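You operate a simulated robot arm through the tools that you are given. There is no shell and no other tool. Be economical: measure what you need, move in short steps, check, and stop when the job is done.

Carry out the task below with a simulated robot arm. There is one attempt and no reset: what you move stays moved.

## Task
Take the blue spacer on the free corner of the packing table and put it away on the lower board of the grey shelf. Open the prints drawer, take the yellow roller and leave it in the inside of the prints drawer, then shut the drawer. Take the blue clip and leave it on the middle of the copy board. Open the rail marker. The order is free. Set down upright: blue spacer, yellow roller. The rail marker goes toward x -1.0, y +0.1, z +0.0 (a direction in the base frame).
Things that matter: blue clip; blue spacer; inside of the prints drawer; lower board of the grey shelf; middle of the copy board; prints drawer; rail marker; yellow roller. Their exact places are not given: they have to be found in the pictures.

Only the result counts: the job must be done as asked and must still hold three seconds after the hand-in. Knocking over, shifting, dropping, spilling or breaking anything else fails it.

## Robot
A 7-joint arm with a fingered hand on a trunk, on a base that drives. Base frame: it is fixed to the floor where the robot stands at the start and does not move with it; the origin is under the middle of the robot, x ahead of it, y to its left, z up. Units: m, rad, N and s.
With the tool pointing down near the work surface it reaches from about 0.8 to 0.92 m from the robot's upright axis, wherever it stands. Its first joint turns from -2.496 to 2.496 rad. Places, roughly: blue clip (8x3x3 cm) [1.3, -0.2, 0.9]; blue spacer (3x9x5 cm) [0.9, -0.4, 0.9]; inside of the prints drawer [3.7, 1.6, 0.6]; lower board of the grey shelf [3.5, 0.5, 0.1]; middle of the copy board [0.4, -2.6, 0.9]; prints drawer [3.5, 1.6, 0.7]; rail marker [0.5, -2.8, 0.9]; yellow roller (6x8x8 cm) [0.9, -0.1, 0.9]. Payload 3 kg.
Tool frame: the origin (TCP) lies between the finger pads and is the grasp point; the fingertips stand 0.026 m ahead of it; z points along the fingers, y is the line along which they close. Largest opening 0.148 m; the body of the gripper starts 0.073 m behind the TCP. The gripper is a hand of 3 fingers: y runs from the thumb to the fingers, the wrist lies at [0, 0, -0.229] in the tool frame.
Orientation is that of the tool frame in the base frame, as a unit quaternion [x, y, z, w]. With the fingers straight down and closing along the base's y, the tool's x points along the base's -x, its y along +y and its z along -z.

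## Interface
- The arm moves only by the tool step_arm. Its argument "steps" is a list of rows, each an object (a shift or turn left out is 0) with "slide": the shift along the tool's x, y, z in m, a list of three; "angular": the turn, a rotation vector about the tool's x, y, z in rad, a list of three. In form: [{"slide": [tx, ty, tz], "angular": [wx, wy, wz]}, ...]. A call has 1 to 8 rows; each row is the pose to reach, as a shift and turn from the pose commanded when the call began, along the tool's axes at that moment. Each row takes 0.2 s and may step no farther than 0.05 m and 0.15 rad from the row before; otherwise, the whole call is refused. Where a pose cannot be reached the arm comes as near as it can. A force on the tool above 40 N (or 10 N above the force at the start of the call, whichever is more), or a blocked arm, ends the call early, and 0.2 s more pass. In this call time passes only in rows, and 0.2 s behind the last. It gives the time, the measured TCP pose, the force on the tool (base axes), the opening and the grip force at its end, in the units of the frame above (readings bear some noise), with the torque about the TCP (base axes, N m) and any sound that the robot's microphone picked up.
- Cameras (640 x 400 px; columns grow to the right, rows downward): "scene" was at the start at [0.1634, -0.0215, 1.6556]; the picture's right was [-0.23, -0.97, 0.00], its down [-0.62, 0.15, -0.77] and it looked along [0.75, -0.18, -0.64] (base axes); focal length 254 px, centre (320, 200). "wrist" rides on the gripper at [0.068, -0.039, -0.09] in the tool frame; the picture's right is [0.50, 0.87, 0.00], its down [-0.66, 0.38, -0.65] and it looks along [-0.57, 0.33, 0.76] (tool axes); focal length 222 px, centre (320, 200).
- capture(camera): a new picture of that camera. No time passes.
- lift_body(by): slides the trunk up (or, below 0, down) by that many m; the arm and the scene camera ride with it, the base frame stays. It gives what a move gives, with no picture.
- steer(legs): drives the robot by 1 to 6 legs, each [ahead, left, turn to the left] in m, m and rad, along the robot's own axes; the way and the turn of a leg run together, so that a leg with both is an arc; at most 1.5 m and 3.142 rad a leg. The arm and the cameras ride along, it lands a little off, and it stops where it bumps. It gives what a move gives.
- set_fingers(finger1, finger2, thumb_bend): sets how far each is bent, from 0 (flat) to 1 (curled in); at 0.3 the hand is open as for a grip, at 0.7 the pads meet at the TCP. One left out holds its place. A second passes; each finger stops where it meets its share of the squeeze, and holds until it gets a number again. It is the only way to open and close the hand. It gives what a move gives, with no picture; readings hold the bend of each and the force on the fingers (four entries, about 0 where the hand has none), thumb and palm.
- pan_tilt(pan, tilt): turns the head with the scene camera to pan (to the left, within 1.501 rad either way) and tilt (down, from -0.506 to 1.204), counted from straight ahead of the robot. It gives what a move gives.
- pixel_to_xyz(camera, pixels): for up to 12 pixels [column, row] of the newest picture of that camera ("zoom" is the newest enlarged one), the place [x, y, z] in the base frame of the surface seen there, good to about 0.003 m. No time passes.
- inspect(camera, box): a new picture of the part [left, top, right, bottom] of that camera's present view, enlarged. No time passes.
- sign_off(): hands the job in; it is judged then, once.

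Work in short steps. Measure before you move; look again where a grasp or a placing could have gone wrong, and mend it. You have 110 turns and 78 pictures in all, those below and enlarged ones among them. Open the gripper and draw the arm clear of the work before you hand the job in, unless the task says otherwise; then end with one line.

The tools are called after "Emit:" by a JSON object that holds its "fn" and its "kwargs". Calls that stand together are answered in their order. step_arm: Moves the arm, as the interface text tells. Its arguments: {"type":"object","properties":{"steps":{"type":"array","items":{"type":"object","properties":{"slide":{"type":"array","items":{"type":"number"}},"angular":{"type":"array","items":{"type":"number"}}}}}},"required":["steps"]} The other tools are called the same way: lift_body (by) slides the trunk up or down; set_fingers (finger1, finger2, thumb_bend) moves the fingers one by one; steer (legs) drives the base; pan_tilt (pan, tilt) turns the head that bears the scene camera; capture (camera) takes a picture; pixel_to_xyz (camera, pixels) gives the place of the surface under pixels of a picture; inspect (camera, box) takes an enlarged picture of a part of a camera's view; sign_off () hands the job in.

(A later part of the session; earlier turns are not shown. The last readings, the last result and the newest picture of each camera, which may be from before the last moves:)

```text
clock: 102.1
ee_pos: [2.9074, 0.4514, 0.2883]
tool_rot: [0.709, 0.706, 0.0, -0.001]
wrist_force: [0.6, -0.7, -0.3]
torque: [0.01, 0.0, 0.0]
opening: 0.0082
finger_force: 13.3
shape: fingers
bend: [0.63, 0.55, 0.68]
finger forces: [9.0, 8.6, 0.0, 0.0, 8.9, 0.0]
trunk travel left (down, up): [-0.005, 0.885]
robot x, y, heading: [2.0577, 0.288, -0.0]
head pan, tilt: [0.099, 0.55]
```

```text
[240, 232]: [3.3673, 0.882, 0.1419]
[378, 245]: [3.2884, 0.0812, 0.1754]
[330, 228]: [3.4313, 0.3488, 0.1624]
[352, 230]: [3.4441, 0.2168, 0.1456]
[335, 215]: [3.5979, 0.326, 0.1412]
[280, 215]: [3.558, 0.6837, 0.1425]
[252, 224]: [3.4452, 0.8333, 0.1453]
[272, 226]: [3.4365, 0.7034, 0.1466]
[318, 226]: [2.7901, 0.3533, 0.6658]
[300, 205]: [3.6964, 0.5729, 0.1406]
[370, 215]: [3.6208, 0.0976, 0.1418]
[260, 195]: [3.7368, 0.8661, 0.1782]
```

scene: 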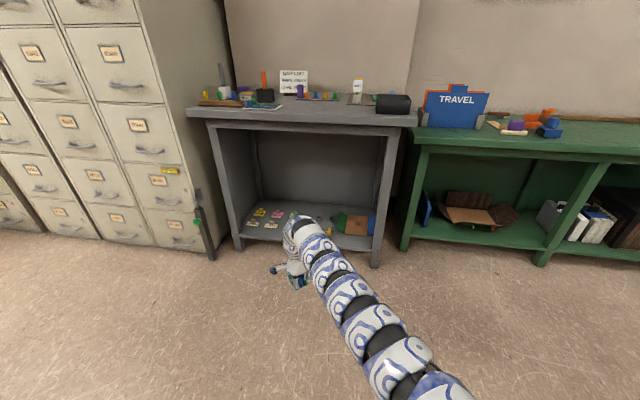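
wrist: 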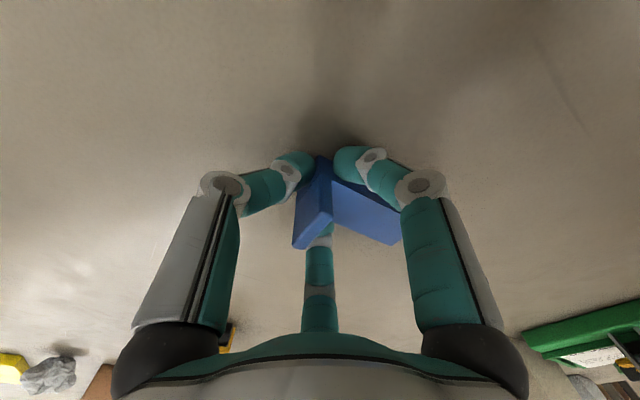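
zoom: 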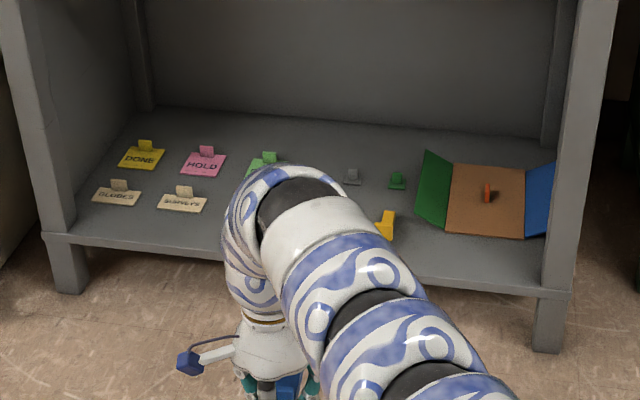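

Free spot at about (3.42,0.52) between the cards and the yellow piece. I lower 5 cm more and drive in.

Emit:
{"fn": "step_arm", "kwargs": {"steps": [{"slide": [0, 0, 0.045]}]}}

Emit:
{"fn": "steer", "kwargs": {"legs": [[0.3, 0.07, 0], [0.19, 0, 0]]}}

Emit:
{"fn": "capture", "kwargs": {"camera": "wrist"}}

Emit:
{"fn": "capture", "kwargs": {"camera": "scene"}}

```text
clock: 102.5
ee_pos: [2.9047, 0.45, 0.2441]
tool_rot: [0.709, 0.706, -0.001, -0.001]
wrist_force: [-0.1, -0.1, 0.5]
torque: [0.06, 0.0, -0.04]
opening: 0.0082
finger_force: 13.7
shape: fingers
bend: [0.63, 0.55, 0.68]
finger forces: [8.8, 8.7, 0.0, 0.0, 9.0, 0.0]
trunk travel left (down, up): [-0.005, 0.885]
robot x, y, heading: [2.0582, 0.2909, -0.004]
head pan, tilt: [0.099, 0.55]
```

```text
clock: 105.7
ee_pos: [3.3973, 0.5179, 0.2447]
tool_rot: [0.709, 0.706, 0.0, 0.001]
wrist_force: [0.9, -0.1, -0.6]
torque: [0.01, 0.0, 0.03]
opening: 0.008
finger_force: 13.6
shape: fingers
bend: [0.63, 0.55, 0.68]
finger forces: [8.9, 8.7, 0.0, 0.0, 8.9, 0.1]
trunk travel left (down, up): [-0.005, 0.885]
robot x, y, heading: [2.5552, 0.356, -0.004]
head pan, tilt: [0.099, 0.55]
```

```text
48 pictures are left
```

wrist: 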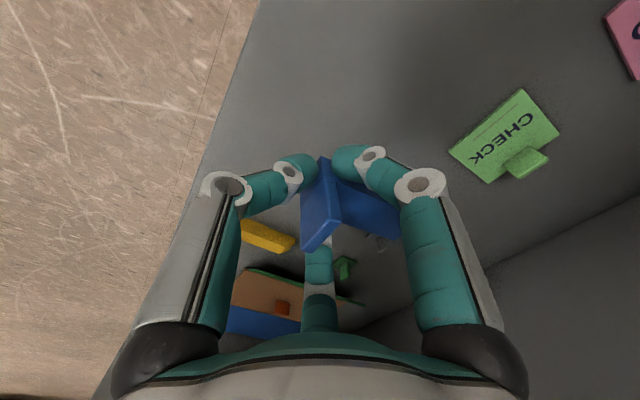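

```text
47 pictures are left
```

scene: 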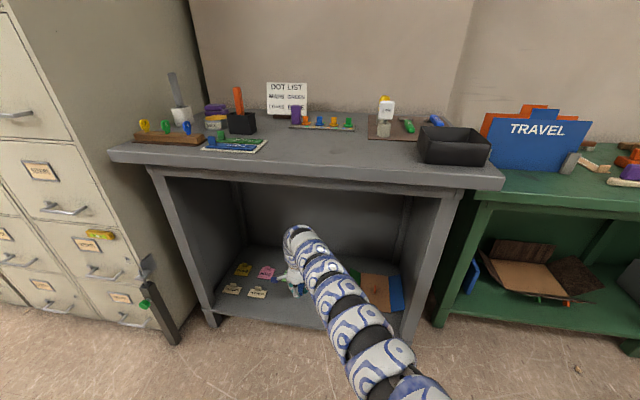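

The spot underneath is free. I lower about 7 cm until contact.

Emit:
{"fn": "step_arm", "kwargs": {"steps": [{"slide": [0, 0, 0.04]}, {"slide": [0, 0, 0.062]}, {"slide": [0, 0, 0.067]}, {"slide": [0, 0, 0.07]}]}}

```text
clock: 106.7
ee_pos: [3.3798, 0.5098, 0.1877]
tool_rot: [0.708, 0.706, -0.001, 0.0]
wrist_force: [0.0, 0.1, -1.0]
torque: [0.03, 0.03, 0.04]
opening: 0.0079
finger_force: 13.0
shape: fingers
bend: [0.63, 0.55, 0.68]
finger forces: [8.9, 8.7, 0.0, 0.1, 8.8, 0.1]
out of reach, approached as far as the arm can: row 1, 2, 3, 4
trunk travel left (down, up): [-0.005, 0.885]
robot x, y, heading: [2.554, 0.3575, -0.005]
head pan, tilt: [0.099, 0.55]
```

Reach falls short at this depth; I drive the base 5 cm in and pull the hand back by the same while lowering the rest.

Emit:
{"fn": "step_arm", "kwargs": {"steps": [{"slide": [0, -0.03, -0.01]}]}}

Emit:
{"fn": "steer", "kwargs": {"legs": [[0.05, 0, 0]]}}

```text
clock: 107.1
ee_pos: [3.3445, 0.5243, 0.1984]
tool_rot: [0.703, 0.711, 0.0, 0.002]
wrist_force: [-0.2, -1.2, 1.0]
torque: [0.16, 0.03, 0.01]
opening: 0.0077
finger_force: 13.7
shape: fingers
bend: [0.63, 0.55, 0.68]
finger forces: [8.9, 8.9, 0.0, 0.0, 8.8, 0.1]
trunk travel left (down, up): [-0.005, 0.885]
robot x, y, heading: [2.55, 0.3519, -0.004]
head pan, tilt: [0.099, 0.55]
```

```text
clock: 108.1
ee_pos: [3.3992, 0.5114, 0.1985]
tool_rot: [0.708, 0.706, 0.0, 0.0]
wrist_force: [-0.3, 0.5, -0.4]
torque: [-0.02, 0.03, -0.01]
opening: 0.0078
finger_force: 13.2
shape: fingers
bend: [0.63, 0.55, 0.68]
finger forces: [9.1, 9.0, 0.0, 0.0, 8.7, 0.1]
trunk travel left (down, up): [-0.005, 0.885]
robot x, y, heading: [2.6001, 0.3577, -0.002]
head pan, tilt: [0.099, 0.55]
```

Now at radius ~0.81; I lower the last 2.5 cm in small rows.

Emit:
{"fn": "step_arm", "kwargs": {"steps": [{"slide": [0, 0, 0.015]}, {"slide": [0, 0, 0.022]}, {"slide": [0, 0, 0.026]}, {"slide": [0, 0, 0.029]}]}}

```text
clock: 109.1
ee_pos: [3.4009, 0.5112, 0.169]
tool_rot: [0.709, 0.705, 0.001, 0.0]
wrist_force: [-0.5, -2.4, 13.2]
torque: [-0.38, -0.2, -0.05]
opening: 0.0078
finger_force: 21.1
shape: fingers
bend: [0.63, 0.55, 0.68]
finger forces: [9.2, 22.5, 0.1, 0.0, 10.4, 0.0]
trunk travel left (down, up): [-0.005, 0.885]
robot x, y, heading: [2.6006, 0.3544, -0.006]
head pan, tilt: [0.099, 0.55]
```

Contact as at the grasp. I release the fingers and rise.

Emit:
{"fn": "set_fingers", "kwargs": {"finger1": 0.5, "finger2": 0.45, "thumb_bend": 0.55}}

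Emit:
{"fn": "set_fingers", "kwargs": {"finger1": 0.3, "finger2": 0.3, "thumb_bend": 0.3}}

Emit:
{"fn": "step_arm", "kwargs": {"steps": [{"slide": [0, 0, -0.03]}, {"slide": [0, 0, -0.07]}, {"slide": [0, 0, -0.1]}]}}

Emit:
{"fn": "capture", "kwargs": {"camera": "wrist"}}

```text
clock: 109.7
ee_pos: [3.4022, 0.5132, 0.1732]
tool_rot: [0.708, 0.706, 0.004, 0.002]
wrist_force: [-2.0, -1.2, 27.3]
torque: [-0.14, 0.1, 0.06]
opening: 0.0456
finger_force: 14.0
shape: fingers
bend: [0.53, 0.47, 0.56]
finger forces: [8.0, 7.3, 0.0, 0.1, 11.6, 0.1]
trunk travel left (down, up): [-0.005, 0.885]
robot x, y, heading: [2.6003, 0.3542, -0.004]
head pan, tilt: [0.099, 0.55]
stopped: the force on the tool passed its limit (the readings are from after the stop); the commanded pose is now the measured one
```

```text
clock: 110.7
ee_pos: [3.4008, 0.512, 0.1689]
tool_rot: [0.708, 0.706, 0.001, 0.001]
wrist_force: [0.2, 0.5, 0.0]
torque: [-0.02, 0.0, -0.01]
opening: 0.1265
finger_force: 0.1
shape: fingers
bend: [0.3, 0.3, 0.3]
finger forces: [0.0, 0.1, 0.0, 0.0, 0.0, 0.0]
trunk travel left (down, up): [-0.005, 0.885]
robot x, y, heading: [2.6034, 0.3575, -0.006]
head pan, tilt: [0.099, 0.55]
```

```text
clock: 111.5
ee_pos: [3.4011, 0.5116, 0.2715]
tool_rot: [0.708, 0.706, 0.003, 0.001]
wrist_force: [-0.4, 1.3, -0.3]
torque: [-0.02, -0.03, 0.0]
opening: 0.1267
finger_force: 0.1
shape: fingers
bend: [0.3, 0.3, 0.3]
finger forces: [0.1, 0.0, 0.0, 0.0, 0.0, 0.0]
trunk travel left (down, up): [-0.005, 0.885]
robot x, y, heading: [2.6, 0.3526, -0.007]
head pan, tilt: [0.099, 0.55]
```

```text
46 pictures are left
```

wrist: 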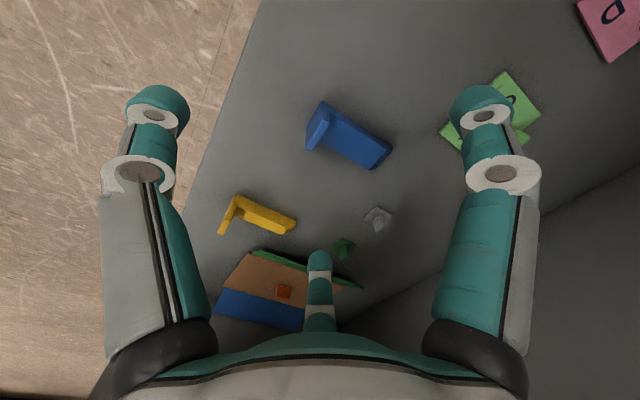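

Spacer stands upright on the lower board. I back out and look at the filing cabinets for the prints drawer.

Emit:
{"fn": "steer", "kwargs": {"legs": [[-0.75, 0, 0]]}}

Emit:
{"fn": "lift_body", "kwargs": {"by": 0.35}}

Emit:
{"fn": "pan_tilt", "kwargs": {"pan": 0.75, "tilt": 0.4}}

Emit:
{"fn": "capture", "kwargs": {"camera": "scene"}}

```text
clock: 115.6
ee_pos: [2.6447, 0.5114, 0.2704]
tool_rot: [0.711, 0.703, 0.002, 0.001]
wrist_force: [0.6, -0.3, 0.5]
torque: [-0.02, -0.01, 0.03]
opening: 0.1265
finger_force: 0.1
shape: fingers
bend: [0.3, 0.3, 0.3]
finger forces: [0.1, 0.0, 0.0, 0.0, 0.0, 0.0]
trunk travel left (down, up): [-0.005, 0.885]
robot x, y, heading: [1.8432, 0.3649, -0.013]
head pan, tilt: [0.099, 0.55]
```

```text
clock: 119.0
ee_pos: [2.6451, 0.512, 0.6208]
tool_rot: [0.711, 0.703, 0.002, 0.001]
wrist_force: [0.4, 0.6, 0.8]
torque: [0.01, -0.01, 0.01]
opening: 0.127
finger_force: 0.0
shape: fingers
bend: [0.3, 0.3, 0.3]
finger forces: [0.0, 0.0, 0.0, 0.0, 0.0, 0.1]
trunk travel left (down, up): [-0.355, 0.535]
robot x, y, heading: [1.8459, 0.3603, -0.016]
head pan, tilt: [0.099, 0.55]
```

```text
clock: 120.0
ee_pos: [2.6457, 0.5125, 0.6199]
tool_rot: [0.711, 0.703, 0.002, 0.0]
wrist_force: [0.1, 0.7, 0.3]
torque: [-0.01, -0.02, 0.0]
opening: 0.1268
finger_force: 0.2
shape: fingers
bend: [0.3, 0.3, 0.3]
finger forces: [0.0, 0.0, 0.0, 0.1, 0.0, 0.0]
trunk travel left (down, up): [-0.355, 0.535]
robot x, y, heading: [1.8438, 0.3632, -0.012]
head pan, tilt: [0.75, 0.4]
```

```text
45 pictures are left
```

scene: 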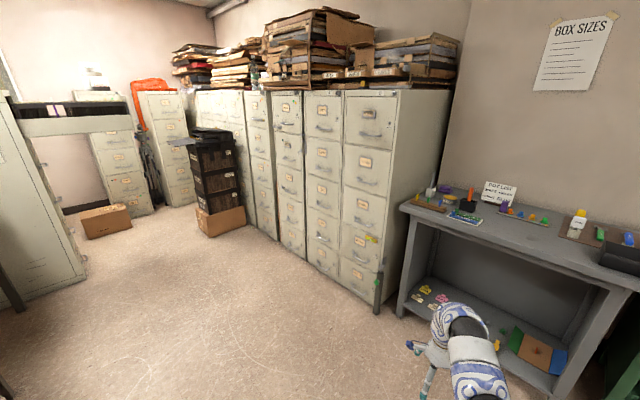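

The cabinets face us; I enlarge the columns to read labels and measure candidates near (3.5,1.6,0.7).

Emit:
{"fn": "inspect", "kwargs": {"camera": "scene", "box": [265, 80, 405, 310]}}

Emit:
{"fn": "pixel_to_xyz", "kwargs": {"camera": "scene", "pixels": [[365, 128], [365, 161], [322, 188], [322, 165], [322, 215], [322, 240], [363, 205], [363, 240], [290, 190], [360, 270], [290, 165]]}}

```text
1.74 times, centred on (335, 195) of scene
```

zoom: 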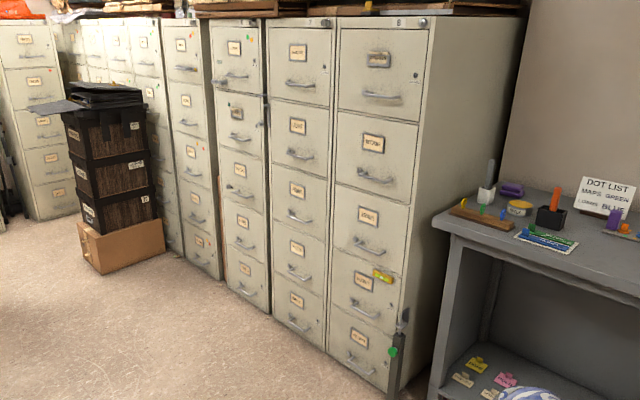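

```text
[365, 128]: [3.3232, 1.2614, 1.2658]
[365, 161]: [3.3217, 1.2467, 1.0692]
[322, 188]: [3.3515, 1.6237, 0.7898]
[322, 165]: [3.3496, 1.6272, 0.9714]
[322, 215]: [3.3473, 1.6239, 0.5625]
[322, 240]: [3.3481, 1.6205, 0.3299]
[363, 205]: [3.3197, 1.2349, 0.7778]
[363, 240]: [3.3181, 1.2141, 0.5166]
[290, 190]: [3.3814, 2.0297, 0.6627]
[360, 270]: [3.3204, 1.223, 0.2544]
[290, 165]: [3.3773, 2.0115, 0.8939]
```

Column at y≈1.62, front x≈3.35. I zoom on its labels.

Emit:
{"fn": "inspect", "kwargs": {"camera": "scene", "box": [300, 150, 384, 230]}}

```text
5.00 times, centred on (342, 190) of scene
```

zoom: 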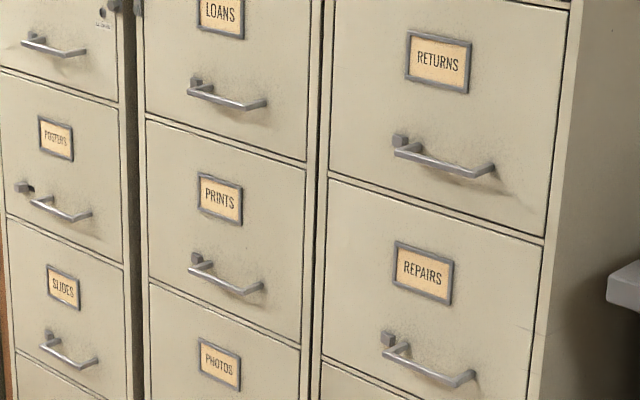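

PRINTS is the middle column's third drawer; handle at zoom (195–262, 265–290) with a small thumb-latch block at (196,258). I measure.

Emit:
{"fn": "pixel_to_xyz", "kwargs": {"camera": "zoom", "pixels": [[192, 268], [225, 283], [260, 288], [197, 257], [150, 200], [303, 200], [220, 200], [225, 300], [148, 120], [305, 340], [215, 260], [260, 280]]}}

```text
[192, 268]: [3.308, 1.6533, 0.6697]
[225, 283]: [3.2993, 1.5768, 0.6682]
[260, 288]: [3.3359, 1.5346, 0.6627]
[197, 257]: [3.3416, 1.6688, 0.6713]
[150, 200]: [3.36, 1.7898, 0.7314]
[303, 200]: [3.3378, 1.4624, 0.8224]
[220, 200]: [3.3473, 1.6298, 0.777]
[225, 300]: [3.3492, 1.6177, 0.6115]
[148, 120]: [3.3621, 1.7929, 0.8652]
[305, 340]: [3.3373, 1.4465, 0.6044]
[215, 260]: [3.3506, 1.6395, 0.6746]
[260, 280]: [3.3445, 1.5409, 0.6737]
```

Handle bar at z≈0.669, y 1.535–1.655, x≈3.30. I'll take it with the tool horizontal (thumb below, fingers above): I pitch the tool forward here in free space.

Emit:
{"fn": "step_arm", "kwargs": {"steps": [{"slide": [0, 0.02, 0], "angular": [-0.15, 0, 0]}, {"slide": [0, 0.04, 0], "angular": [-0.3, 0, 0]}, {"slide": [0, 0.06, 0], "angular": [-0.45, 0, 0]}, {"slide": [0, 0.08, 0], "angular": [-0.6, 0, 0]}, {"slide": [0, 0.1, 0], "angular": [-0.75, 0, 0]}, {"slide": [0, 0.12, 0], "angular": [-0.9, 0, 0]}, {"slide": [0, 0.14, 0], "angular": [-1.05, 0, 0]}, {"slide": [0, 0.15, 0], "angular": [-1.2, 0, 0]}]}}

Emit:
{"fn": "step_arm", "kwargs": {"steps": [{"angular": [-0.14, 0, 0]}, {"angular": [-0.28, 0, 0]}, {"angular": [-0.37, 0, 0]}]}}

```text
clock: 121.8
ee_pos: [2.796, 0.5102, 0.6212]
tool_rot: [0.587, 0.578, 0.399, 0.403]
wrist_force: [0.7, -0.1, -1.6]
torque: [0.0, 0.0, -0.03]
opening: 0.1269
finger_force: 0.1
shape: fingers
bend: [0.3, 0.3, 0.3]
finger forces: [0.0, 0.0, 0.0, 0.1, 0.0, 0.1]
trunk travel left (down, up): [-0.355, 0.535]
robot x, y, heading: [1.8454, 0.3617, -0.017]
head pan, tilt: [0.75, 0.4]
```

```text
clock: 122.6
ee_pos: [2.7955, 0.5093, 0.6209]
tool_rot: [0.502, 0.495, 0.498, 0.504]
wrist_force: [0.4, -0.4, -0.7]
torque: [0.0, 0.0, 0.02]
opening: 0.1267
finger_force: 0.1
shape: fingers
bend: [0.3, 0.3, 0.3]
finger forces: [0.1, 0.0, 0.1, 0.1, 0.0, 0.0]
trunk travel left (down, up): [-0.355, 0.535]
robot x, y, heading: [1.8451, 0.3617, -0.015]
head pan, tilt: [0.75, 0.4]
```

Tool is horizontal. I drive in front of the prints drawer and raise to handle height.

Emit:
{"fn": "steer", "kwargs": {"legs": [[0, 1.08, 0.015], [0.3, 0, 0]]}}

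Emit:
{"fn": "lift_body", "kwargs": {"by": 0.048}}

Emit:
{"fn": "capture", "kwargs": {"camera": "wrist"}}

```text
clock: 129.8
ee_pos: [3.1068, 1.5889, 0.6216]
tool_rot: [0.501, 0.498, 0.499, 0.502]
wrist_force: [0.1, 0.7, -0.6]
torque: [0.01, 0.02, 0.01]
opening: 0.1268
finger_force: 0.0
shape: fingers
bend: [0.3, 0.3, 0.3]
finger forces: [0.0, 0.0, 0.0, 0.0, 0.1, 0.0]
trunk travel left (down, up): [-0.355, 0.535]
robot x, y, heading: [2.1556, 1.4369, -0.008]
head pan, tilt: [0.75, 0.4]
```

```text
clock: 130.7
ee_pos: [3.1059, 1.5888, 0.6695]
tool_rot: [0.502, 0.497, 0.499, 0.502]
wrist_force: [0.7, -0.5, 0.5]
torque: [-0.01, -0.01, 0.0]
opening: 0.1269
finger_force: 0.1
shape: fingers
bend: [0.3, 0.3, 0.3]
finger forces: [0.0, 0.0, 0.0, 0.0, 0.0, 0.0]
trunk travel left (down, up): [-0.403, 0.487]
robot x, y, heading: [2.1537, 1.4302, -0.006]
head pan, tilt: [0.75, 0.4]
```

```text
42 pictures are left
```

wrist: 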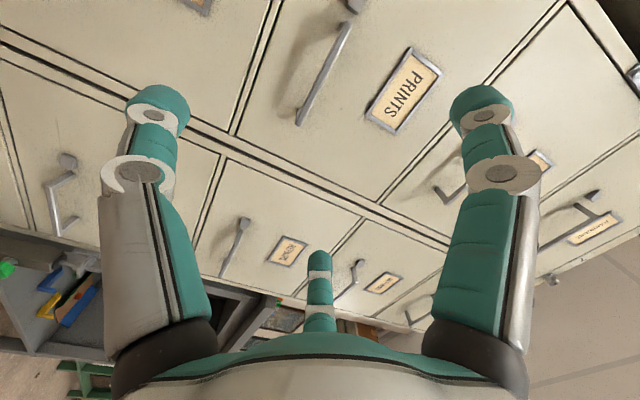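

I measure the handle bar here: (302,118) to (348,28), latch (355,5).

Emit:
{"fn": "pixel_to_xyz", "kwargs": {"camera": "wrist", "pixels": [[302, 116], [315, 88], [325, 70], [335, 48], [346, 28], [355, 5], [405, 90], [302, 122]]}}

Emit:
{"fn": "inspect", "kwargs": {"camera": "wrist", "box": [260, 0, 460, 130]}}

```text
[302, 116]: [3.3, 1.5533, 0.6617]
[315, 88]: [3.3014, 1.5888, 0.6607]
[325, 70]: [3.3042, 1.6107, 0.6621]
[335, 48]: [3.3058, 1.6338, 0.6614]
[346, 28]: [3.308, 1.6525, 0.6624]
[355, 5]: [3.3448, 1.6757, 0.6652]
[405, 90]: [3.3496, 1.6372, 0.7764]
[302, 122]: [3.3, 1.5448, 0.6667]
```

```text
3.08 times, centred on (360, 65) of wrist
```

zoom: 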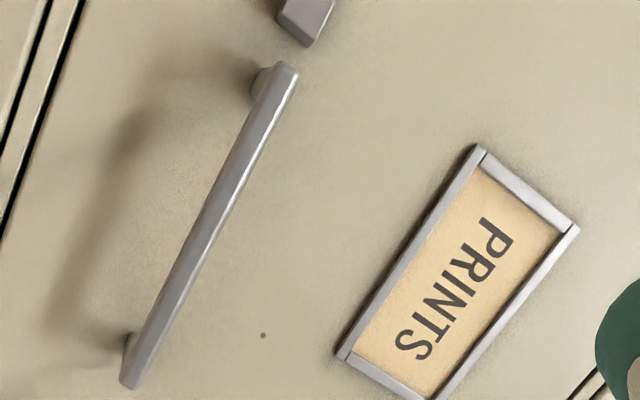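

Bar is at (3.303,1.60,0.663). I adjust laterally and drive in to TCP x≈3.28.

Emit:
{"fn": "step_arm", "kwargs": {"steps": [{"slide": [0.01, -0.005, 0]}]}}

Emit:
{"fn": "steer", "kwargs": {"legs": [[0.17, 0, 0.005]]}}

Emit:
{"fn": "capture", "kwargs": {"camera": "wrist"}}

```text
clock: 131.1
ee_pos: [3.1055, 1.5981, 0.6634]
tool_rot: [0.502, 0.498, 0.499, 0.501]
wrist_force: [-0.1, 0.1, 0.0]
torque: [0.0, 0.0, -0.01]
opening: 0.1268
finger_force: 0.0
shape: fingers
bend: [0.3, 0.3, 0.3]
finger forces: [0.0, 0.0, 0.0, 0.0, 0.0, 0.1]
trunk travel left (down, up): [-0.403, 0.487]
robot x, y, heading: [2.1593, 1.4347, -0.01]
head pan, tilt: [0.75, 0.4]
```

```text
clock: 132.6
ee_pos: [3.2784, 1.6023, 0.663]
tool_rot: [0.5, 0.499, 0.501, 0.501]
wrist_force: [-0.9, -0.4, -0.1]
torque: [0.02, 0.0, -0.03]
opening: 0.1271
finger_force: 0.1
shape: fingers
bend: [0.3, 0.3, 0.3]
finger forces: [0.0, 0.1, 0.1, 0.0, 0.0, 0.0]
trunk travel left (down, up): [-0.403, 0.487]
robot x, y, heading: [2.3261, 1.4355, 0.003]
head pan, tilt: [0.75, 0.4]
```

```text
40 pictures are left
```

wrist: 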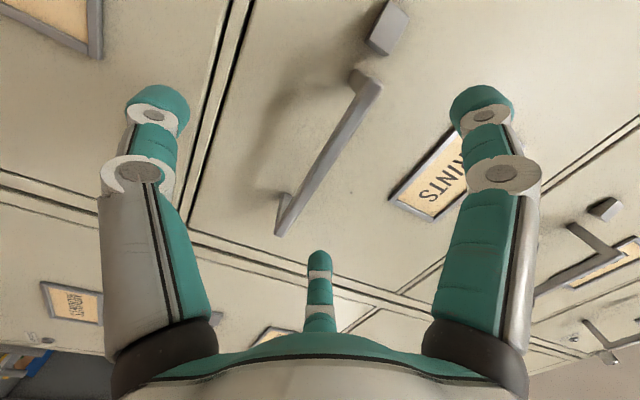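

Bar lies between the fingers (275–380, 75–235). I advance 1.3 cm and close.

Emit:
{"fn": "step_arm", "kwargs": {"steps": [{"slide": [0, 0, 0.013]}]}}

Emit:
{"fn": "set_fingers", "kwargs": {"finger1": 0.75, "finger2": 0.75, "thumb_bend": 0.75}}

Emit:
{"fn": "capture", "kwargs": {"camera": "wrist"}}

```text
clock: 133.0
ee_pos: [3.2917, 1.6026, 0.6641]
tool_rot: [0.5, 0.498, 0.502, 0.5]
wrist_force: [0.0, 1.3, 0.3]
torque: [0.0, -0.02, 0.02]
opening: 0.1271
finger_force: 0.1
shape: fingers
bend: [0.3, 0.3, 0.3]
finger forces: [0.0, 0.0, 0.0, 0.0, 0.1, 0.0]
trunk travel left (down, up): [-0.403, 0.487]
robot x, y, heading: [2.3298, 1.4342, -0.005]
head pan, tilt: [0.75, 0.4]
```

```text
clock: 134.0
ee_pos: [3.2925, 1.601, 0.6643]
tool_rot: [0.5, 0.498, 0.501, 0.501]
wrist_force: [5.6, 1.3, 5.5]
torque: [0.05, -0.08, -0.02]
opening: 0.0111
finger_force: 13.0
shape: fingers
bend: [0.65, 0.65, 0.68]
finger forces: [7.9, 7.9, 0.0, 0.0, 10.7, 0.0]
trunk travel left (down, up): [-0.403, 0.487]
robot x, y, heading: [2.3276, 1.4325, -0.002]
head pan, tilt: [0.75, 0.4]
```

```text
39 pictures are left
```

wrist: 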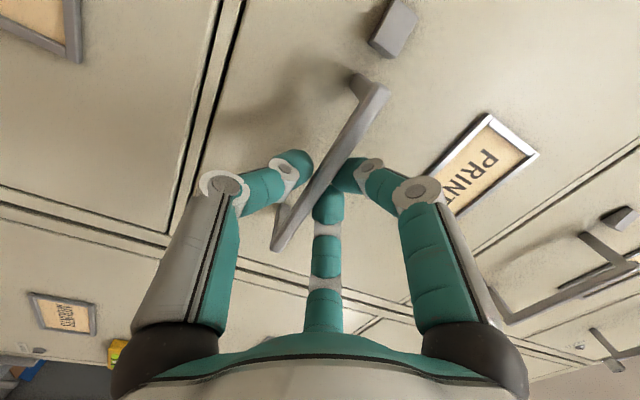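

The bar is gripped. I pull gently with the arm first.

Emit:
{"fn": "step_arm", "kwargs": {"steps": [{"slide": [0, 0, -0.02]}, {"slide": [0, 0, -0.05]}, {"slide": [0, 0, -0.08]}]}}

Emit:
{"fn": "capture", "kwargs": {"camera": "wrist"}}

```text
clock: 134.8
ee_pos: [3.2093, 1.6058, 0.6628]
tool_rot: [0.499, 0.5, 0.502, 0.5]
wrist_force: [-5.9, 9.9, 4.1]
torque: [0.1, -0.05, 0.23]
opening: 0.0109
finger_force: 15.5
shape: fingers
bend: [0.72, 0.72, 0.68]
finger forces: [9.6, 9.3, 0.1, 0.0, 12.7, 0.1]
trunk travel left (down, up): [-0.403, 0.487]
robot x, y, heading: [2.3302, 1.4319, -0.002]
head pan, tilt: [0.75, 0.4]
```

```text
38 pictures are left
```

wrist: 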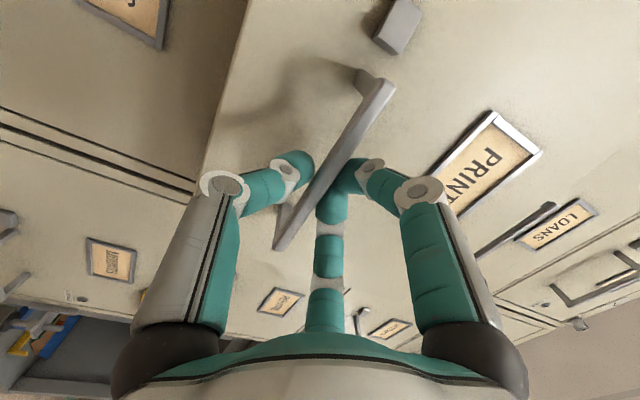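

The drawer comes. I pull it farther with the base, angled slightly left to follow the cabinet's small tilt.

Emit:
{"fn": "steer", "kwargs": {"legs": [[-0.15, 0.013, 0], [-0.15, 0.01, 0]]}}

Emit:
{"fn": "pan_tilt", "kwargs": {"pan": 0.3, "tilt": 0.5}}

Emit:
{"fn": "capture", "kwargs": {"camera": "scene"}}

```text
clock: 137.1
ee_pos: [2.9125, 1.6242, 0.6627]
tool_rot: [0.5, 0.499, 0.501, 0.5]
wrist_force: [0.4, -0.2, 2.7]
torque: [0.01, 0.01, -0.01]
opening: 0.0103
finger_force: 16.9
shape: fingers
bend: [0.72, 0.72, 0.68]
finger forces: [10.5, 10.5, 0.0, 0.1, 12.6, 0.1]
trunk travel left (down, up): [-0.403, 0.487]
robot x, y, heading: [2.0343, 1.4554, 0.003]
head pan, tilt: [0.75, 0.4]
```

```text
clock: 138.0
ee_pos: [2.9131, 1.6258, 0.6645]
tool_rot: [0.5, 0.499, 0.501, 0.501]
wrist_force: [0.1, -1.6, 2.6]
torque: [-0.05, -0.01, -0.03]
opening: 0.0106
finger_force: 16.2
shape: fingers
bend: [0.72, 0.72, 0.68]
finger forces: [9.8, 9.9, 0.0, 0.0, 12.9, 0.0]
trunk travel left (down, up): [-0.403, 0.487]
robot x, y, heading: [2.0295, 1.4557, -0.001]
head pan, tilt: [0.3, 0.499]
```

```text
37 pictures are left
```

scene: 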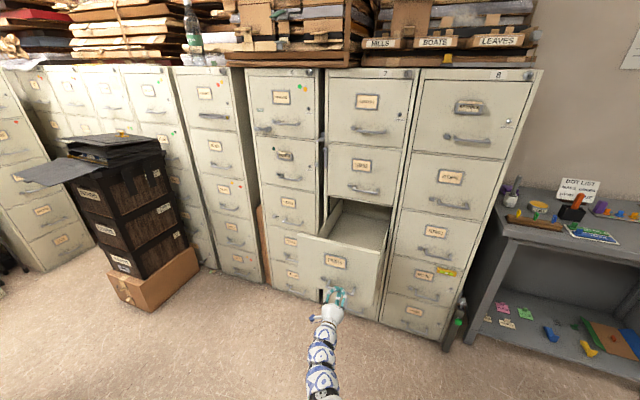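

Drawer open ~0.38 m and empty. I release the handle and back off.

Emit:
{"fn": "set_fingers", "kwargs": {"finger1": 0.3, "finger2": 0.3, "thumb_bend": 0.3}}

Emit:
{"fn": "steer", "kwargs": {"legs": [[-0.18, 0, 0]]}}

Emit:
{"fn": "step_arm", "kwargs": {"steps": [{"angular": [0.15, 0, 0]}, {"angular": [0.3, 0, 0]}, {"angular": [0.45, 0, 0]}, {"angular": [0.6, 0, 0]}, {"angular": [0.75, 0, 0]}, {"angular": [0.9, 0, 0]}, {"angular": [1.05, 0, 0]}, {"angular": [1.2, 0, 0]}]}}

Emit:
{"fn": "step_arm", "kwargs": {"steps": [{"angular": [0.13, 0, 0]}, {"angular": [0.26, 0, 0]}, {"angular": [0.37, 0, 0]}]}}

Emit:
{"fn": "capture", "kwargs": {"camera": "scene"}}

```text
clock: 139.0
ee_pos: [2.9129, 1.6263, 0.6636]
tool_rot: [0.499, 0.499, 0.501, 0.501]
wrist_force: [-0.5, 0.2, 0.3]
torque: [0.01, -0.02, -0.05]
opening: 0.1266
finger_force: 0.0
shape: fingers
bend: [0.3, 0.3, 0.3]
finger forces: [0.0, 0.0, 0.0, 0.0, 0.1, 0.1]
trunk travel left (down, up): [-0.403, 0.487]
robot x, y, heading: [2.036, 1.4578, 0.003]
head pan, tilt: [0.3, 0.499]
```

```text
clock: 140.5
ee_pos: [2.7346, 1.6246, 0.6648]
tool_rot: [0.5, 0.498, 0.501, 0.501]
wrist_force: [-0.1, -0.3, -0.4]
torque: [-0.01, 0.0, -0.02]
opening: 0.1267
finger_force: 0.1
shape: fingers
bend: [0.3, 0.3, 0.3]
finger forces: [0.0, 0.0, 0.0, 0.0, 0.0, 0.0]
trunk travel left (down, up): [-0.403, 0.487]
robot x, y, heading: [1.8483, 1.4561, 0.0]
head pan, tilt: [0.3, 0.499]
```

```text
clock: 142.3
ee_pos: [2.7339, 1.6232, 0.663]
tool_rot: [0.696, 0.694, 0.13, 0.13]
wrist_force: [-0.1, 0.2, -0.5]
torque: [0.0, -0.02, -0.01]
opening: 0.127
finger_force: 0.1
shape: fingers
bend: [0.3, 0.3, 0.3]
finger forces: [0.0, 0.0, 0.0, 0.0, 0.0, 0.0]
trunk travel left (down, up): [-0.403, 0.487]
robot x, y, heading: [1.8528, 1.4551, -0.003]
head pan, tilt: [0.3, 0.499]
```

```text
clock: 143.1
ee_pos: [2.717, 1.6328, 0.6741]
tool_rot: [0.708, 0.706, 0.02, 0.019]
wrist_force: [0.0, -0.1, -0.3]
torque: [0.0, 0.01, 0.01]
opening: 0.127
finger_force: 0.0
shape: fingers
bend: [0.3, 0.3, 0.3]
finger forces: [0.0, 0.0, 0.1, 0.0, 0.1, 0.0]
out of reach, approached as far as the arm can: row 3
trunk travel left (down, up): [-0.403, 0.487]
robot x, y, heading: [1.8532, 1.4542, -0.005]
head pan, tilt: [0.3, 0.499]
```

```text
36 pictures are left
```

scene: 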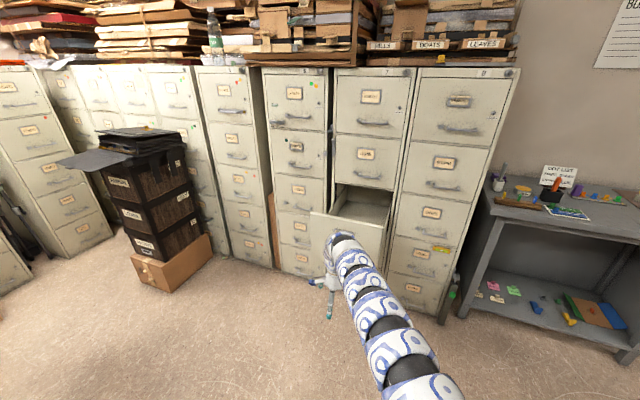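

I finish levelling the tool, raise the trunk, and drive to the far side of the table facing the roller (turning left so as not to cross the partition).

Emit:
{"fn": "step_arm", "kwargs": {"steps": [{"slide": [0, -0.03, -0.01], "angular": [0.03, 0, 0]}]}}

Emit:
{"fn": "lift_body", "kwargs": {"by": 0.4}}

Emit:
{"fn": "steer", "kwargs": {"legs": [[0.1, -1.4, 0], [0, 0, 3.14]]}}

Emit:
{"fn": "lift_body", "kwargs": {"by": 0.08}}

Emit:
{"fn": "pan_tilt", "kwargs": {"pan": 0.0, "tilt": 0.7}}

Emit:
{"fn": "capture", "kwargs": {"camera": "scene"}}

```text
clock: 143.5
ee_pos: [2.6824, 1.6442, 0.6828]
tool_rot: [0.704, 0.711, 0.01, 0.011]
wrist_force: [1.3, -3.8, 1.1]
torque: [0.36, 0.11, 0.02]
opening: 0.127
finger_force: 0.2
shape: fingers
bend: [0.3, 0.3, 0.3]
finger forces: [0.0, 0.0, 0.0, 0.1, 0.0, 0.0]
trunk travel left (down, up): [-0.403, 0.487]
robot x, y, heading: [1.8528, 1.4545, -0.001]
head pan, tilt: [0.3, 0.499]
```

```text
clock: 147.4
ee_pos: [2.6871, 1.6339, 1.0824]
tool_rot: [0.707, 0.707, 0.012, 0.01]
wrist_force: [-0.4, 0.9, 0.3]
torque: [0.0, 0.01, -0.01]
opening: 0.1271
finger_force: 0.1
shape: fingers
bend: [0.3, 0.3, 0.3]
finger forces: [0.0, 0.0, 0.1, 0.0, 0.0, 0.0]
trunk travel left (down, up): [-0.803, 0.087]
robot x, y, heading: [1.8517, 1.4526, 0.0]
head pan, tilt: [0.3, 0.499]
```

```text
clock: 161.8
ee_pos: [1.115, -0.141, 1.0831]
tool_rot: [-0.705, 0.709, 0.01, -0.01]
wrist_force: [0.4, -0.1, 1.0]
torque: [-0.02, 0.02, 0.01]
opening: 0.127
finger_force: 0.1
shape: fingers
bend: [0.3, 0.3, 0.3]
finger forces: [0.0, 0.1, 0.1, 0.0, 0.1, 0.0]
trunk travel left (down, up): [-0.803, 0.087]
robot x, y, heading: [1.9511, 0.0351, 3.138]
head pan, tilt: [0.3, 0.499]
```

```text
clock: 163.0
ee_pos: [1.1146, -0.1419, 1.1618]
tool_rot: [-0.707, 0.708, 0.01, -0.011]
wrist_force: [0.6, 0.3, -0.4]
torque: [-0.01, 0.0, 0.0]
opening: 0.1266
finger_force: 0.0
shape: fingers
bend: [0.3, 0.3, 0.3]
finger forces: [0.0, 0.1, 0.1, 0.0, 0.0, 0.0]
trunk travel left (down, up): [-0.883, 0.007]
robot x, y, heading: [1.9504, 0.0369, 3.139]
head pan, tilt: [0.3, 0.499]
```

```text
clock: 163.8
ee_pos: [1.1157, -0.1402, 1.1638]
tool_rot: [-0.706, 0.708, 0.01, -0.011]
wrist_force: [0.0, -0.3, -0.7]
torque: [0.04, 0.03, 0.0]
opening: 0.1269
finger_force: 0.0
shape: fingers
bend: [0.3, 0.3, 0.3]
finger forces: [0.1, 0.1, 0.1, 0.1, 0.0, 0.0]
trunk travel left (down, up): [-0.883, 0.007]
robot x, y, heading: [1.9492, 0.0379, 3.137]
head pan, tilt: [0.0, 0.7]
```

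```text
35 pictures are left
```

scene: 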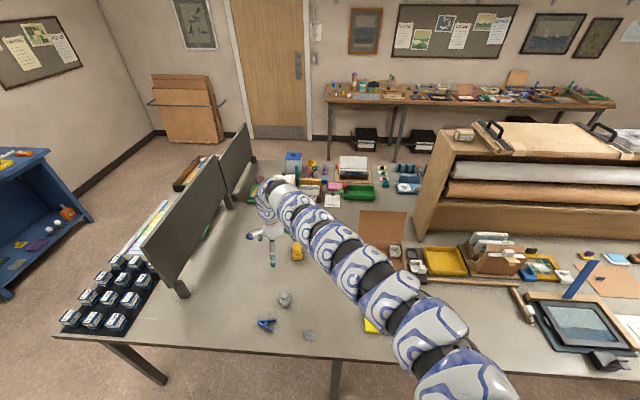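

I shift the base so the hand comes over the roller, level the tool, and view with the wrist camera.

Emit:
{"fn": "steer", "kwargs": {"legs": [[0.175, -0.06, 0]]}}

Emit:
{"fn": "step_arm", "kwargs": {"steps": [{"slide": [0, 0, 0.02], "angular": [0.03, 0, 0]}]}}

Emit:
{"fn": "capture", "kwargs": {"camera": "wrist"}}

```text
clock: 165.3
ee_pos: [0.9401, -0.0827, 1.1618]
tool_rot: [-0.707, 0.708, 0.01, -0.011]
wrist_force: [-0.8, -0.5, -0.4]
torque: [0.02, -0.03, 0.0]
opening: 0.1268
finger_force: 0.1
shape: fingers
bend: [0.3, 0.3, 0.3]
finger forces: [0.1, 0.0, 0.0, 0.0, 0.0, 0.0]
trunk travel left (down, up): [-0.883, 0.007]
robot x, y, heading: [1.7777, 0.0928, 3.142]
head pan, tilt: [0.0, 0.7]
```

```text
clock: 165.7
ee_pos: [0.9402, -0.0822, 1.1439]
tool_rot: [-0.706, 0.708, -0.001, -0.001]
wrist_force: [-0.5, 0.0, -0.3]
torque: [0.0, 0.02, 0.01]
opening: 0.127
finger_force: 0.1
shape: fingers
bend: [0.3, 0.3, 0.3]
finger forces: [0.0, 0.0, 0.0, 0.0, 0.0, 0.0]
trunk travel left (down, up): [-0.883, 0.007]
robot x, y, heading: [1.7779, 0.0951, 3.133]
head pan, tilt: [0.0, 0.7]
```

```text
34 pictures are left
```

wrist: 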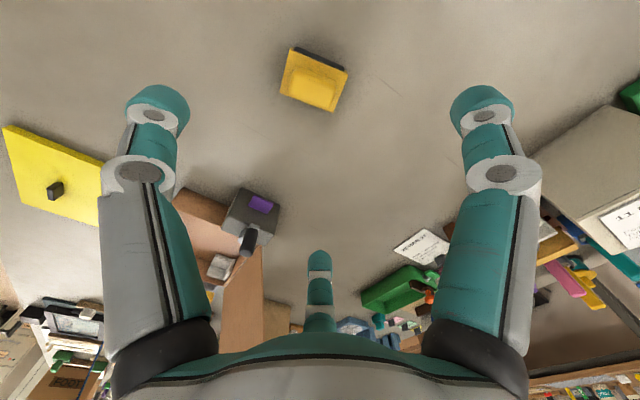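

Emit:
{"fn": "inspect", "kwargs": {"camera": "wrist", "box": [260, 30, 370, 125]}}

Emit:
{"fn": "pixel_to_xyz", "kwargs": {"camera": "wrist", "pixels": [[290, 50], [345, 72], [283, 92], [330, 108], [296, 72], [325, 84], [310, 100], [318, 72], [303, 90], [342, 78]]}}

```text
4.21 times, centred on (315, 78) of wrist
```

zoom: 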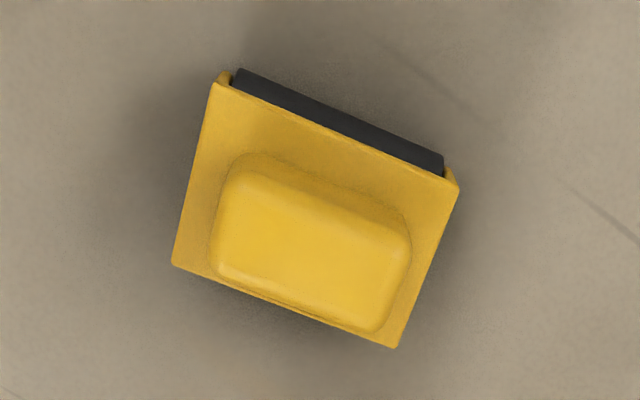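

```text
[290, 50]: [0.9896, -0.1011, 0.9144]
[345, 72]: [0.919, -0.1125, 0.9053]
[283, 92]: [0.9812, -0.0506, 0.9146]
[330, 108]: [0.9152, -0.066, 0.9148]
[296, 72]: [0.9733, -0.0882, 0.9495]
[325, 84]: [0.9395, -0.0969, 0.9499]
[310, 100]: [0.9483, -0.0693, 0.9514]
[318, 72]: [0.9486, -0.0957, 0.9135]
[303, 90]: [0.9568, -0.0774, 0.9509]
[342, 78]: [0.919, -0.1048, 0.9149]
```

I get the handle block's top corners and the body corners from the enlarged picture.

Emit:
{"fn": "pixel_to_xyz", "kwargs": {"camera": "zoom", "pixels": [[235, 180], [400, 240], [225, 265], [375, 318], [310, 252], [215, 90], [455, 190], [178, 262], [395, 343], [340, 120]]}}

```text
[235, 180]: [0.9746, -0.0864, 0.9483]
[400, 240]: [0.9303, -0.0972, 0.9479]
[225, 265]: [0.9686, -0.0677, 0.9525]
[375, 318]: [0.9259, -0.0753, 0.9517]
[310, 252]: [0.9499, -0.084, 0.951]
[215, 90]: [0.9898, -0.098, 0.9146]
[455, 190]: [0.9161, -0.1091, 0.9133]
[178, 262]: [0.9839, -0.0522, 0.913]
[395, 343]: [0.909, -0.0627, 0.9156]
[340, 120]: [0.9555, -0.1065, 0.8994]
```

Handle block: centre (0.950,-0.082), z 0.915–0.951, long axis turned ~0.15 rad. I align the tool to it and come down.

Emit:
{"fn": "step_arm", "kwargs": {"steps": [{"slide": [0, -0.01, 0], "angular": [0, 0, -0.15]}]}}

Emit:
{"fn": "lift_body", "kwargs": {"by": -0.14}}

Emit:
{"fn": "capture", "kwargs": {"camera": "wrist"}}

```text
clock: 166.1
ee_pos: [0.9511, -0.0838, 1.1431]
tool_rot: [0.758, -0.652, 0.001, 0.001]
wrist_force: [-0.4, 1.2, -1.0]
torque: [0.0, -0.02, -0.01]
opening: 0.1269
finger_force: 0.2
shape: fingers
bend: [0.3, 0.3, 0.3]
finger forces: [0.0, 0.0, 0.1, 0.1, 0.0, 0.1]
trunk travel left (down, up): [-0.883, 0.007]
robot x, y, heading: [1.7767, 0.0951, 3.14]
head pan, tilt: [0.0, 0.7]
```

```text
clock: 167.8
ee_pos: [0.9515, -0.0819, 1.0036]
tool_rot: [0.757, -0.653, 0.001, 0.001]
wrist_force: [-0.6, -0.9, -0.4]
torque: [0.04, 0.01, 0.01]
opening: 0.127
finger_force: 0.0
shape: fingers
bend: [0.3, 0.3, 0.3]
finger forces: [0.1, 0.0, 0.0, 0.0, 0.0, 0.1]
trunk travel left (down, up): [-0.743, 0.147]
robot x, y, heading: [1.7762, 0.094, 3.136]
head pan, tilt: [0.0, 0.7]
```

```text
32 pictures are left
```

wrist: 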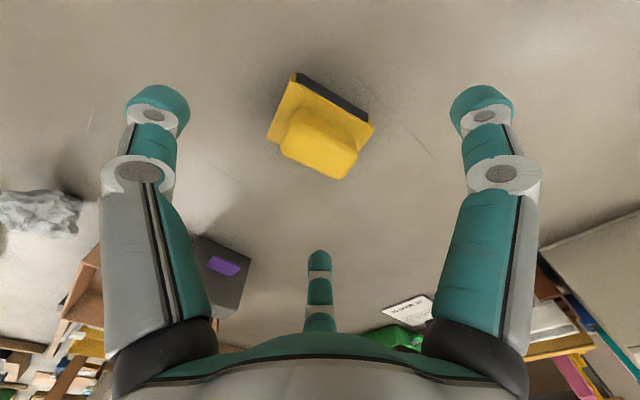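

Aligned. I lower to TCP z≈0.949 and close.

Emit:
{"fn": "step_arm", "kwargs": {"steps": [{"slide": [0, 0, 0.035]}, {"slide": [0, 0, 0.054]}]}}

Emit:
{"fn": "set_fingers", "kwargs": {"finger1": 0.75, "finger2": 0.75, "thumb_bend": 0.75}}

Emit:
{"fn": "inspect", "kwargs": {"camera": "wrist", "box": [210, 100, 430, 270]}}

```text
clock: 168.4
ee_pos: [0.9513, -0.0813, 0.9504]
tool_rot: [0.758, -0.652, 0.001, 0.0]
wrist_force: [0.4, -1.2, 0.9]
torque: [0.05, -0.01, -0.01]
opening: 0.1269
finger_force: 0.1
shape: fingers
bend: [0.3, 0.3, 0.3]
finger forces: [0.1, 0.0, 0.0, 0.1, 0.1, 0.0]
trunk travel left (down, up): [-0.743, 0.147]
robot x, y, heading: [1.7737, 0.0966, 3.138]
head pan, tilt: [0.0, 0.7]
```

```text
clock: 169.4
ee_pos: [0.9512, -0.0814, 0.9502]
tool_rot: [0.758, -0.653, 0.002, 0.001]
wrist_force: [1.1, -1.3, -0.1]
torque: [0.01, 0.03, 0.0]
opening: 0.021
finger_force: 17.0
shape: fingers
bend: [0.62, 0.61, 0.66]
finger forces: [10.2, 10.6, 0.0, 0.0, 13.4, 0.0]
trunk travel left (down, up): [-0.743, 0.147]
robot x, y, heading: [1.7757, 0.097, 3.139]
head pan, tilt: [0.0, 0.7]
```

```text
2.35 times, centred on (320, 185) of wrist
```

zoom: 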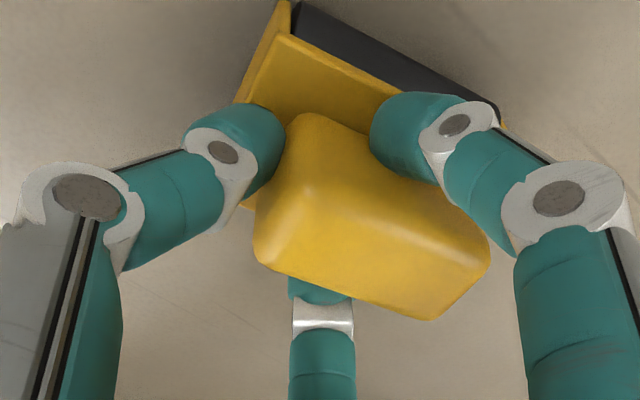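

Firm three-sided grip. I lift 15 cm and check it stays level.

Emit:
{"fn": "lift_body", "kwargs": {"by": 0.14}}

Emit:
{"fn": "capture", "kwargs": {"camera": "wrist"}}

```text
clock: 171.0
ee_pos: [0.9517, -0.0818, 1.0897]
tool_rot: [0.758, -0.652, 0.001, 0.0]
wrist_force: [-0.2, 0.1, -2.3]
torque: [-0.01, -0.02, -0.01]
opening: 0.0205
finger_force: 16.3
shape: fingers
bend: [0.61, 0.61, 0.67]
finger forces: [9.4, 10.3, 0.0, 0.1, 13.3, 0.1]
trunk travel left (down, up): [-0.883, 0.007]
robot x, y, heading: [1.7762, 0.0973, 3.142]
head pan, tilt: [0.0, 0.7]
```

```text
30 pictures are left
```

wrist: 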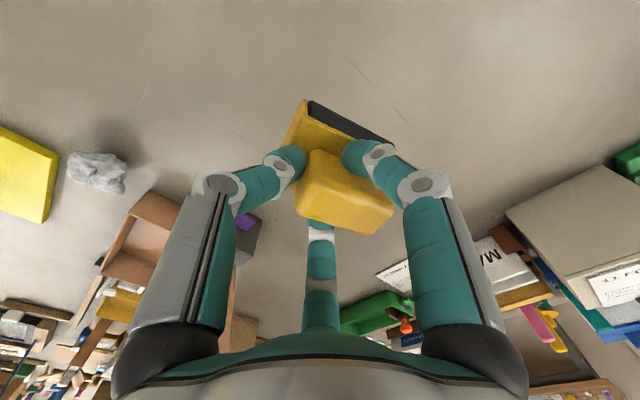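

Held well. I back off, turn around and strafe to the open drawer, staying above it.

Emit:
{"fn": "steer", "kwargs": {"legs": [[-0.24, 0, 0], [0, 0, -3.14], [0, 1.34, 0]]}}

Emit:
{"fn": "pan_tilt", "kwargs": {"pan": 0.35, "tilt": 0.7}}

Emit:
{"fn": "capture", "kwargs": {"camera": "scene"}}

```text
clock: 186.5
ee_pos: [2.8826, 1.5862, 1.0906]
tool_rot: [0.658, 0.753, 0.001, 0.0]
wrist_force: [0.3, 0.5, -2.2]
torque: [-0.02, 0.02, -0.04]
opening: 0.0189
finger_force: 15.5
shape: fingers
bend: [0.61, 0.61, 0.68]
finger forces: [9.1, 9.8, 0.1, 0.1, 12.2, 0.1]
trunk travel left (down, up): [-0.883, 0.007]
robot x, y, heading: [2.0567, 1.4164, -0.018]
head pan, tilt: [0.0, 0.7]
```

```text
clock: 187.3
ee_pos: [2.8836, 1.5859, 1.0904]
tool_rot: [0.657, 0.754, 0.001, -0.001]
wrist_force: [-0.8, -0.1, -1.7]
torque: [0.0, 0.04, 0.0]
opening: 0.0187
finger_force: 15.4
shape: fingers
bend: [0.61, 0.61, 0.68]
finger forces: [8.9, 9.9, 0.1, 0.0, 12.2, 0.0]
trunk travel left (down, up): [-0.883, 0.007]
robot x, y, heading: [2.0557, 1.4221, -0.018]
head pan, tilt: [0.351, 0.7]
```

```text
29 pictures are left
```

scene: 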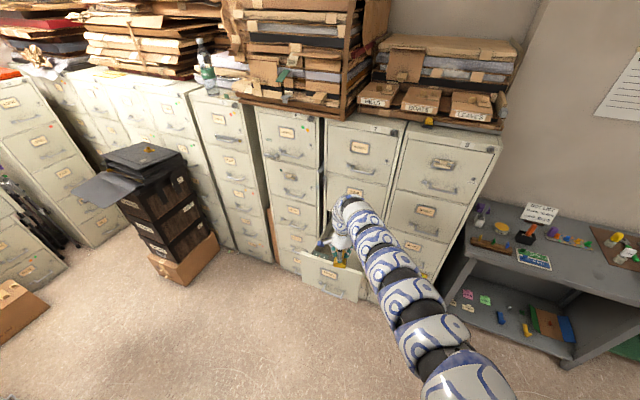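

I measure the drawer's front rim and interior, then move over it.

Emit:
{"fn": "pixel_to_xyz", "kwargs": {"camera": "scene", "pixels": [[302, 252], [362, 270], [325, 262], [345, 275], [318, 245], [357, 262], [312, 250]]}}

Emit:
{"fn": "steer", "kwargs": {"legs": [[0.265, 0.055, 0.018]]}}

Emit:
{"fn": "capture", "kwargs": {"camera": "wrist"}}

```text
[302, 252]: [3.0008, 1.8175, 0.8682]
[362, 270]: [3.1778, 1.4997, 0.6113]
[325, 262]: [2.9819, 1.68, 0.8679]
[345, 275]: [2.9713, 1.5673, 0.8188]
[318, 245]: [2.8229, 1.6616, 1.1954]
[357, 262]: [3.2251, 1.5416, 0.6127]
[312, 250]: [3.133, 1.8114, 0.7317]
```

```text
clock: 189.2
ee_pos: [3.1431, 1.6454, 1.0889]
tool_rot: [0.654, 0.757, 0.0, -0.001]
wrist_force: [0.6, 0.0, -1.4]
torque: [-0.02, 0.06, 0.0]
opening: 0.0187
finger_force: 15.9
shape: fingers
bend: [0.61, 0.61, 0.68]
finger forces: [9.0, 9.8, 0.1, 0.0, 12.2, 0.0]
trunk travel left (down, up): [-0.883, 0.007]
robot x, y, heading: [2.3146, 1.4662, -0.006]
head pan, tilt: [0.351, 0.7]
```

```text
28 pictures are left
```

wrist: 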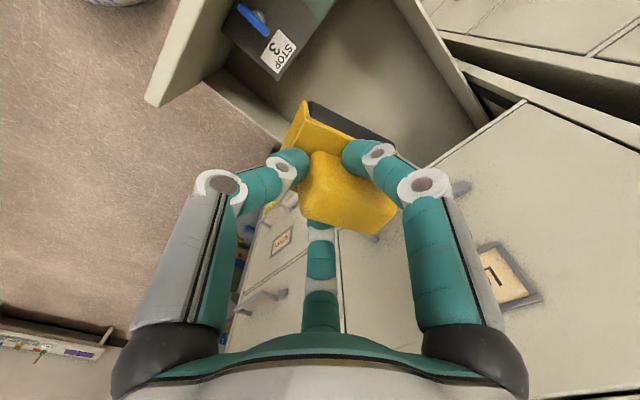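

There is a dark box with a "STOP 3" tag in the drawer; I measure it, the floor and walls.

Emit:
{"fn": "inspect", "kwargs": {"camera": "wrist", "box": [140, 0, 540, 200]}}

Emit:
{"fn": "pixel_to_xyz", "kwargs": {"camera": "wrist", "pixels": [[225, 30], [278, 78], [280, 50], [310, 40], [255, 18], [370, 60], [440, 120], [240, 85], [275, 120], [430, 30], [485, 120], [155, 100]]}}

```text
1.60 times, centred on (340, 100) of wrist
```

zoom: 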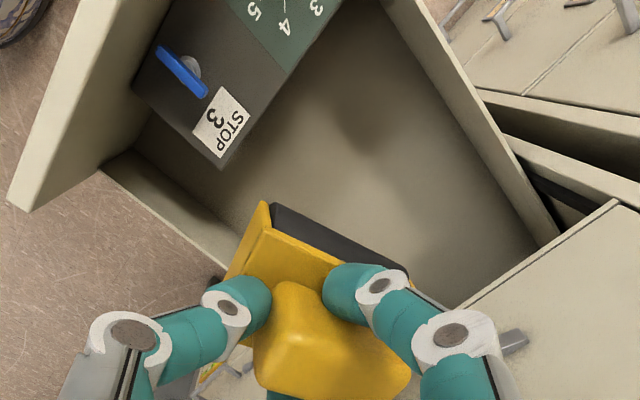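

```text
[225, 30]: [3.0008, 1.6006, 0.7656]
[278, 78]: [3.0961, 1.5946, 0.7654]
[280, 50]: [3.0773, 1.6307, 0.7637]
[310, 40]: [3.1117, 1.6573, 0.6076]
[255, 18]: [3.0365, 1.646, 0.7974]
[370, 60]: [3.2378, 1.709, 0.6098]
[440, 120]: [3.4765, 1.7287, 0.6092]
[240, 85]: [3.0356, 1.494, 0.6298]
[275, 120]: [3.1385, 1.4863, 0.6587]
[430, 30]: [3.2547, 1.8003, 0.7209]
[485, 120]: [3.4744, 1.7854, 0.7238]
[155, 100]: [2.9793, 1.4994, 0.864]
```

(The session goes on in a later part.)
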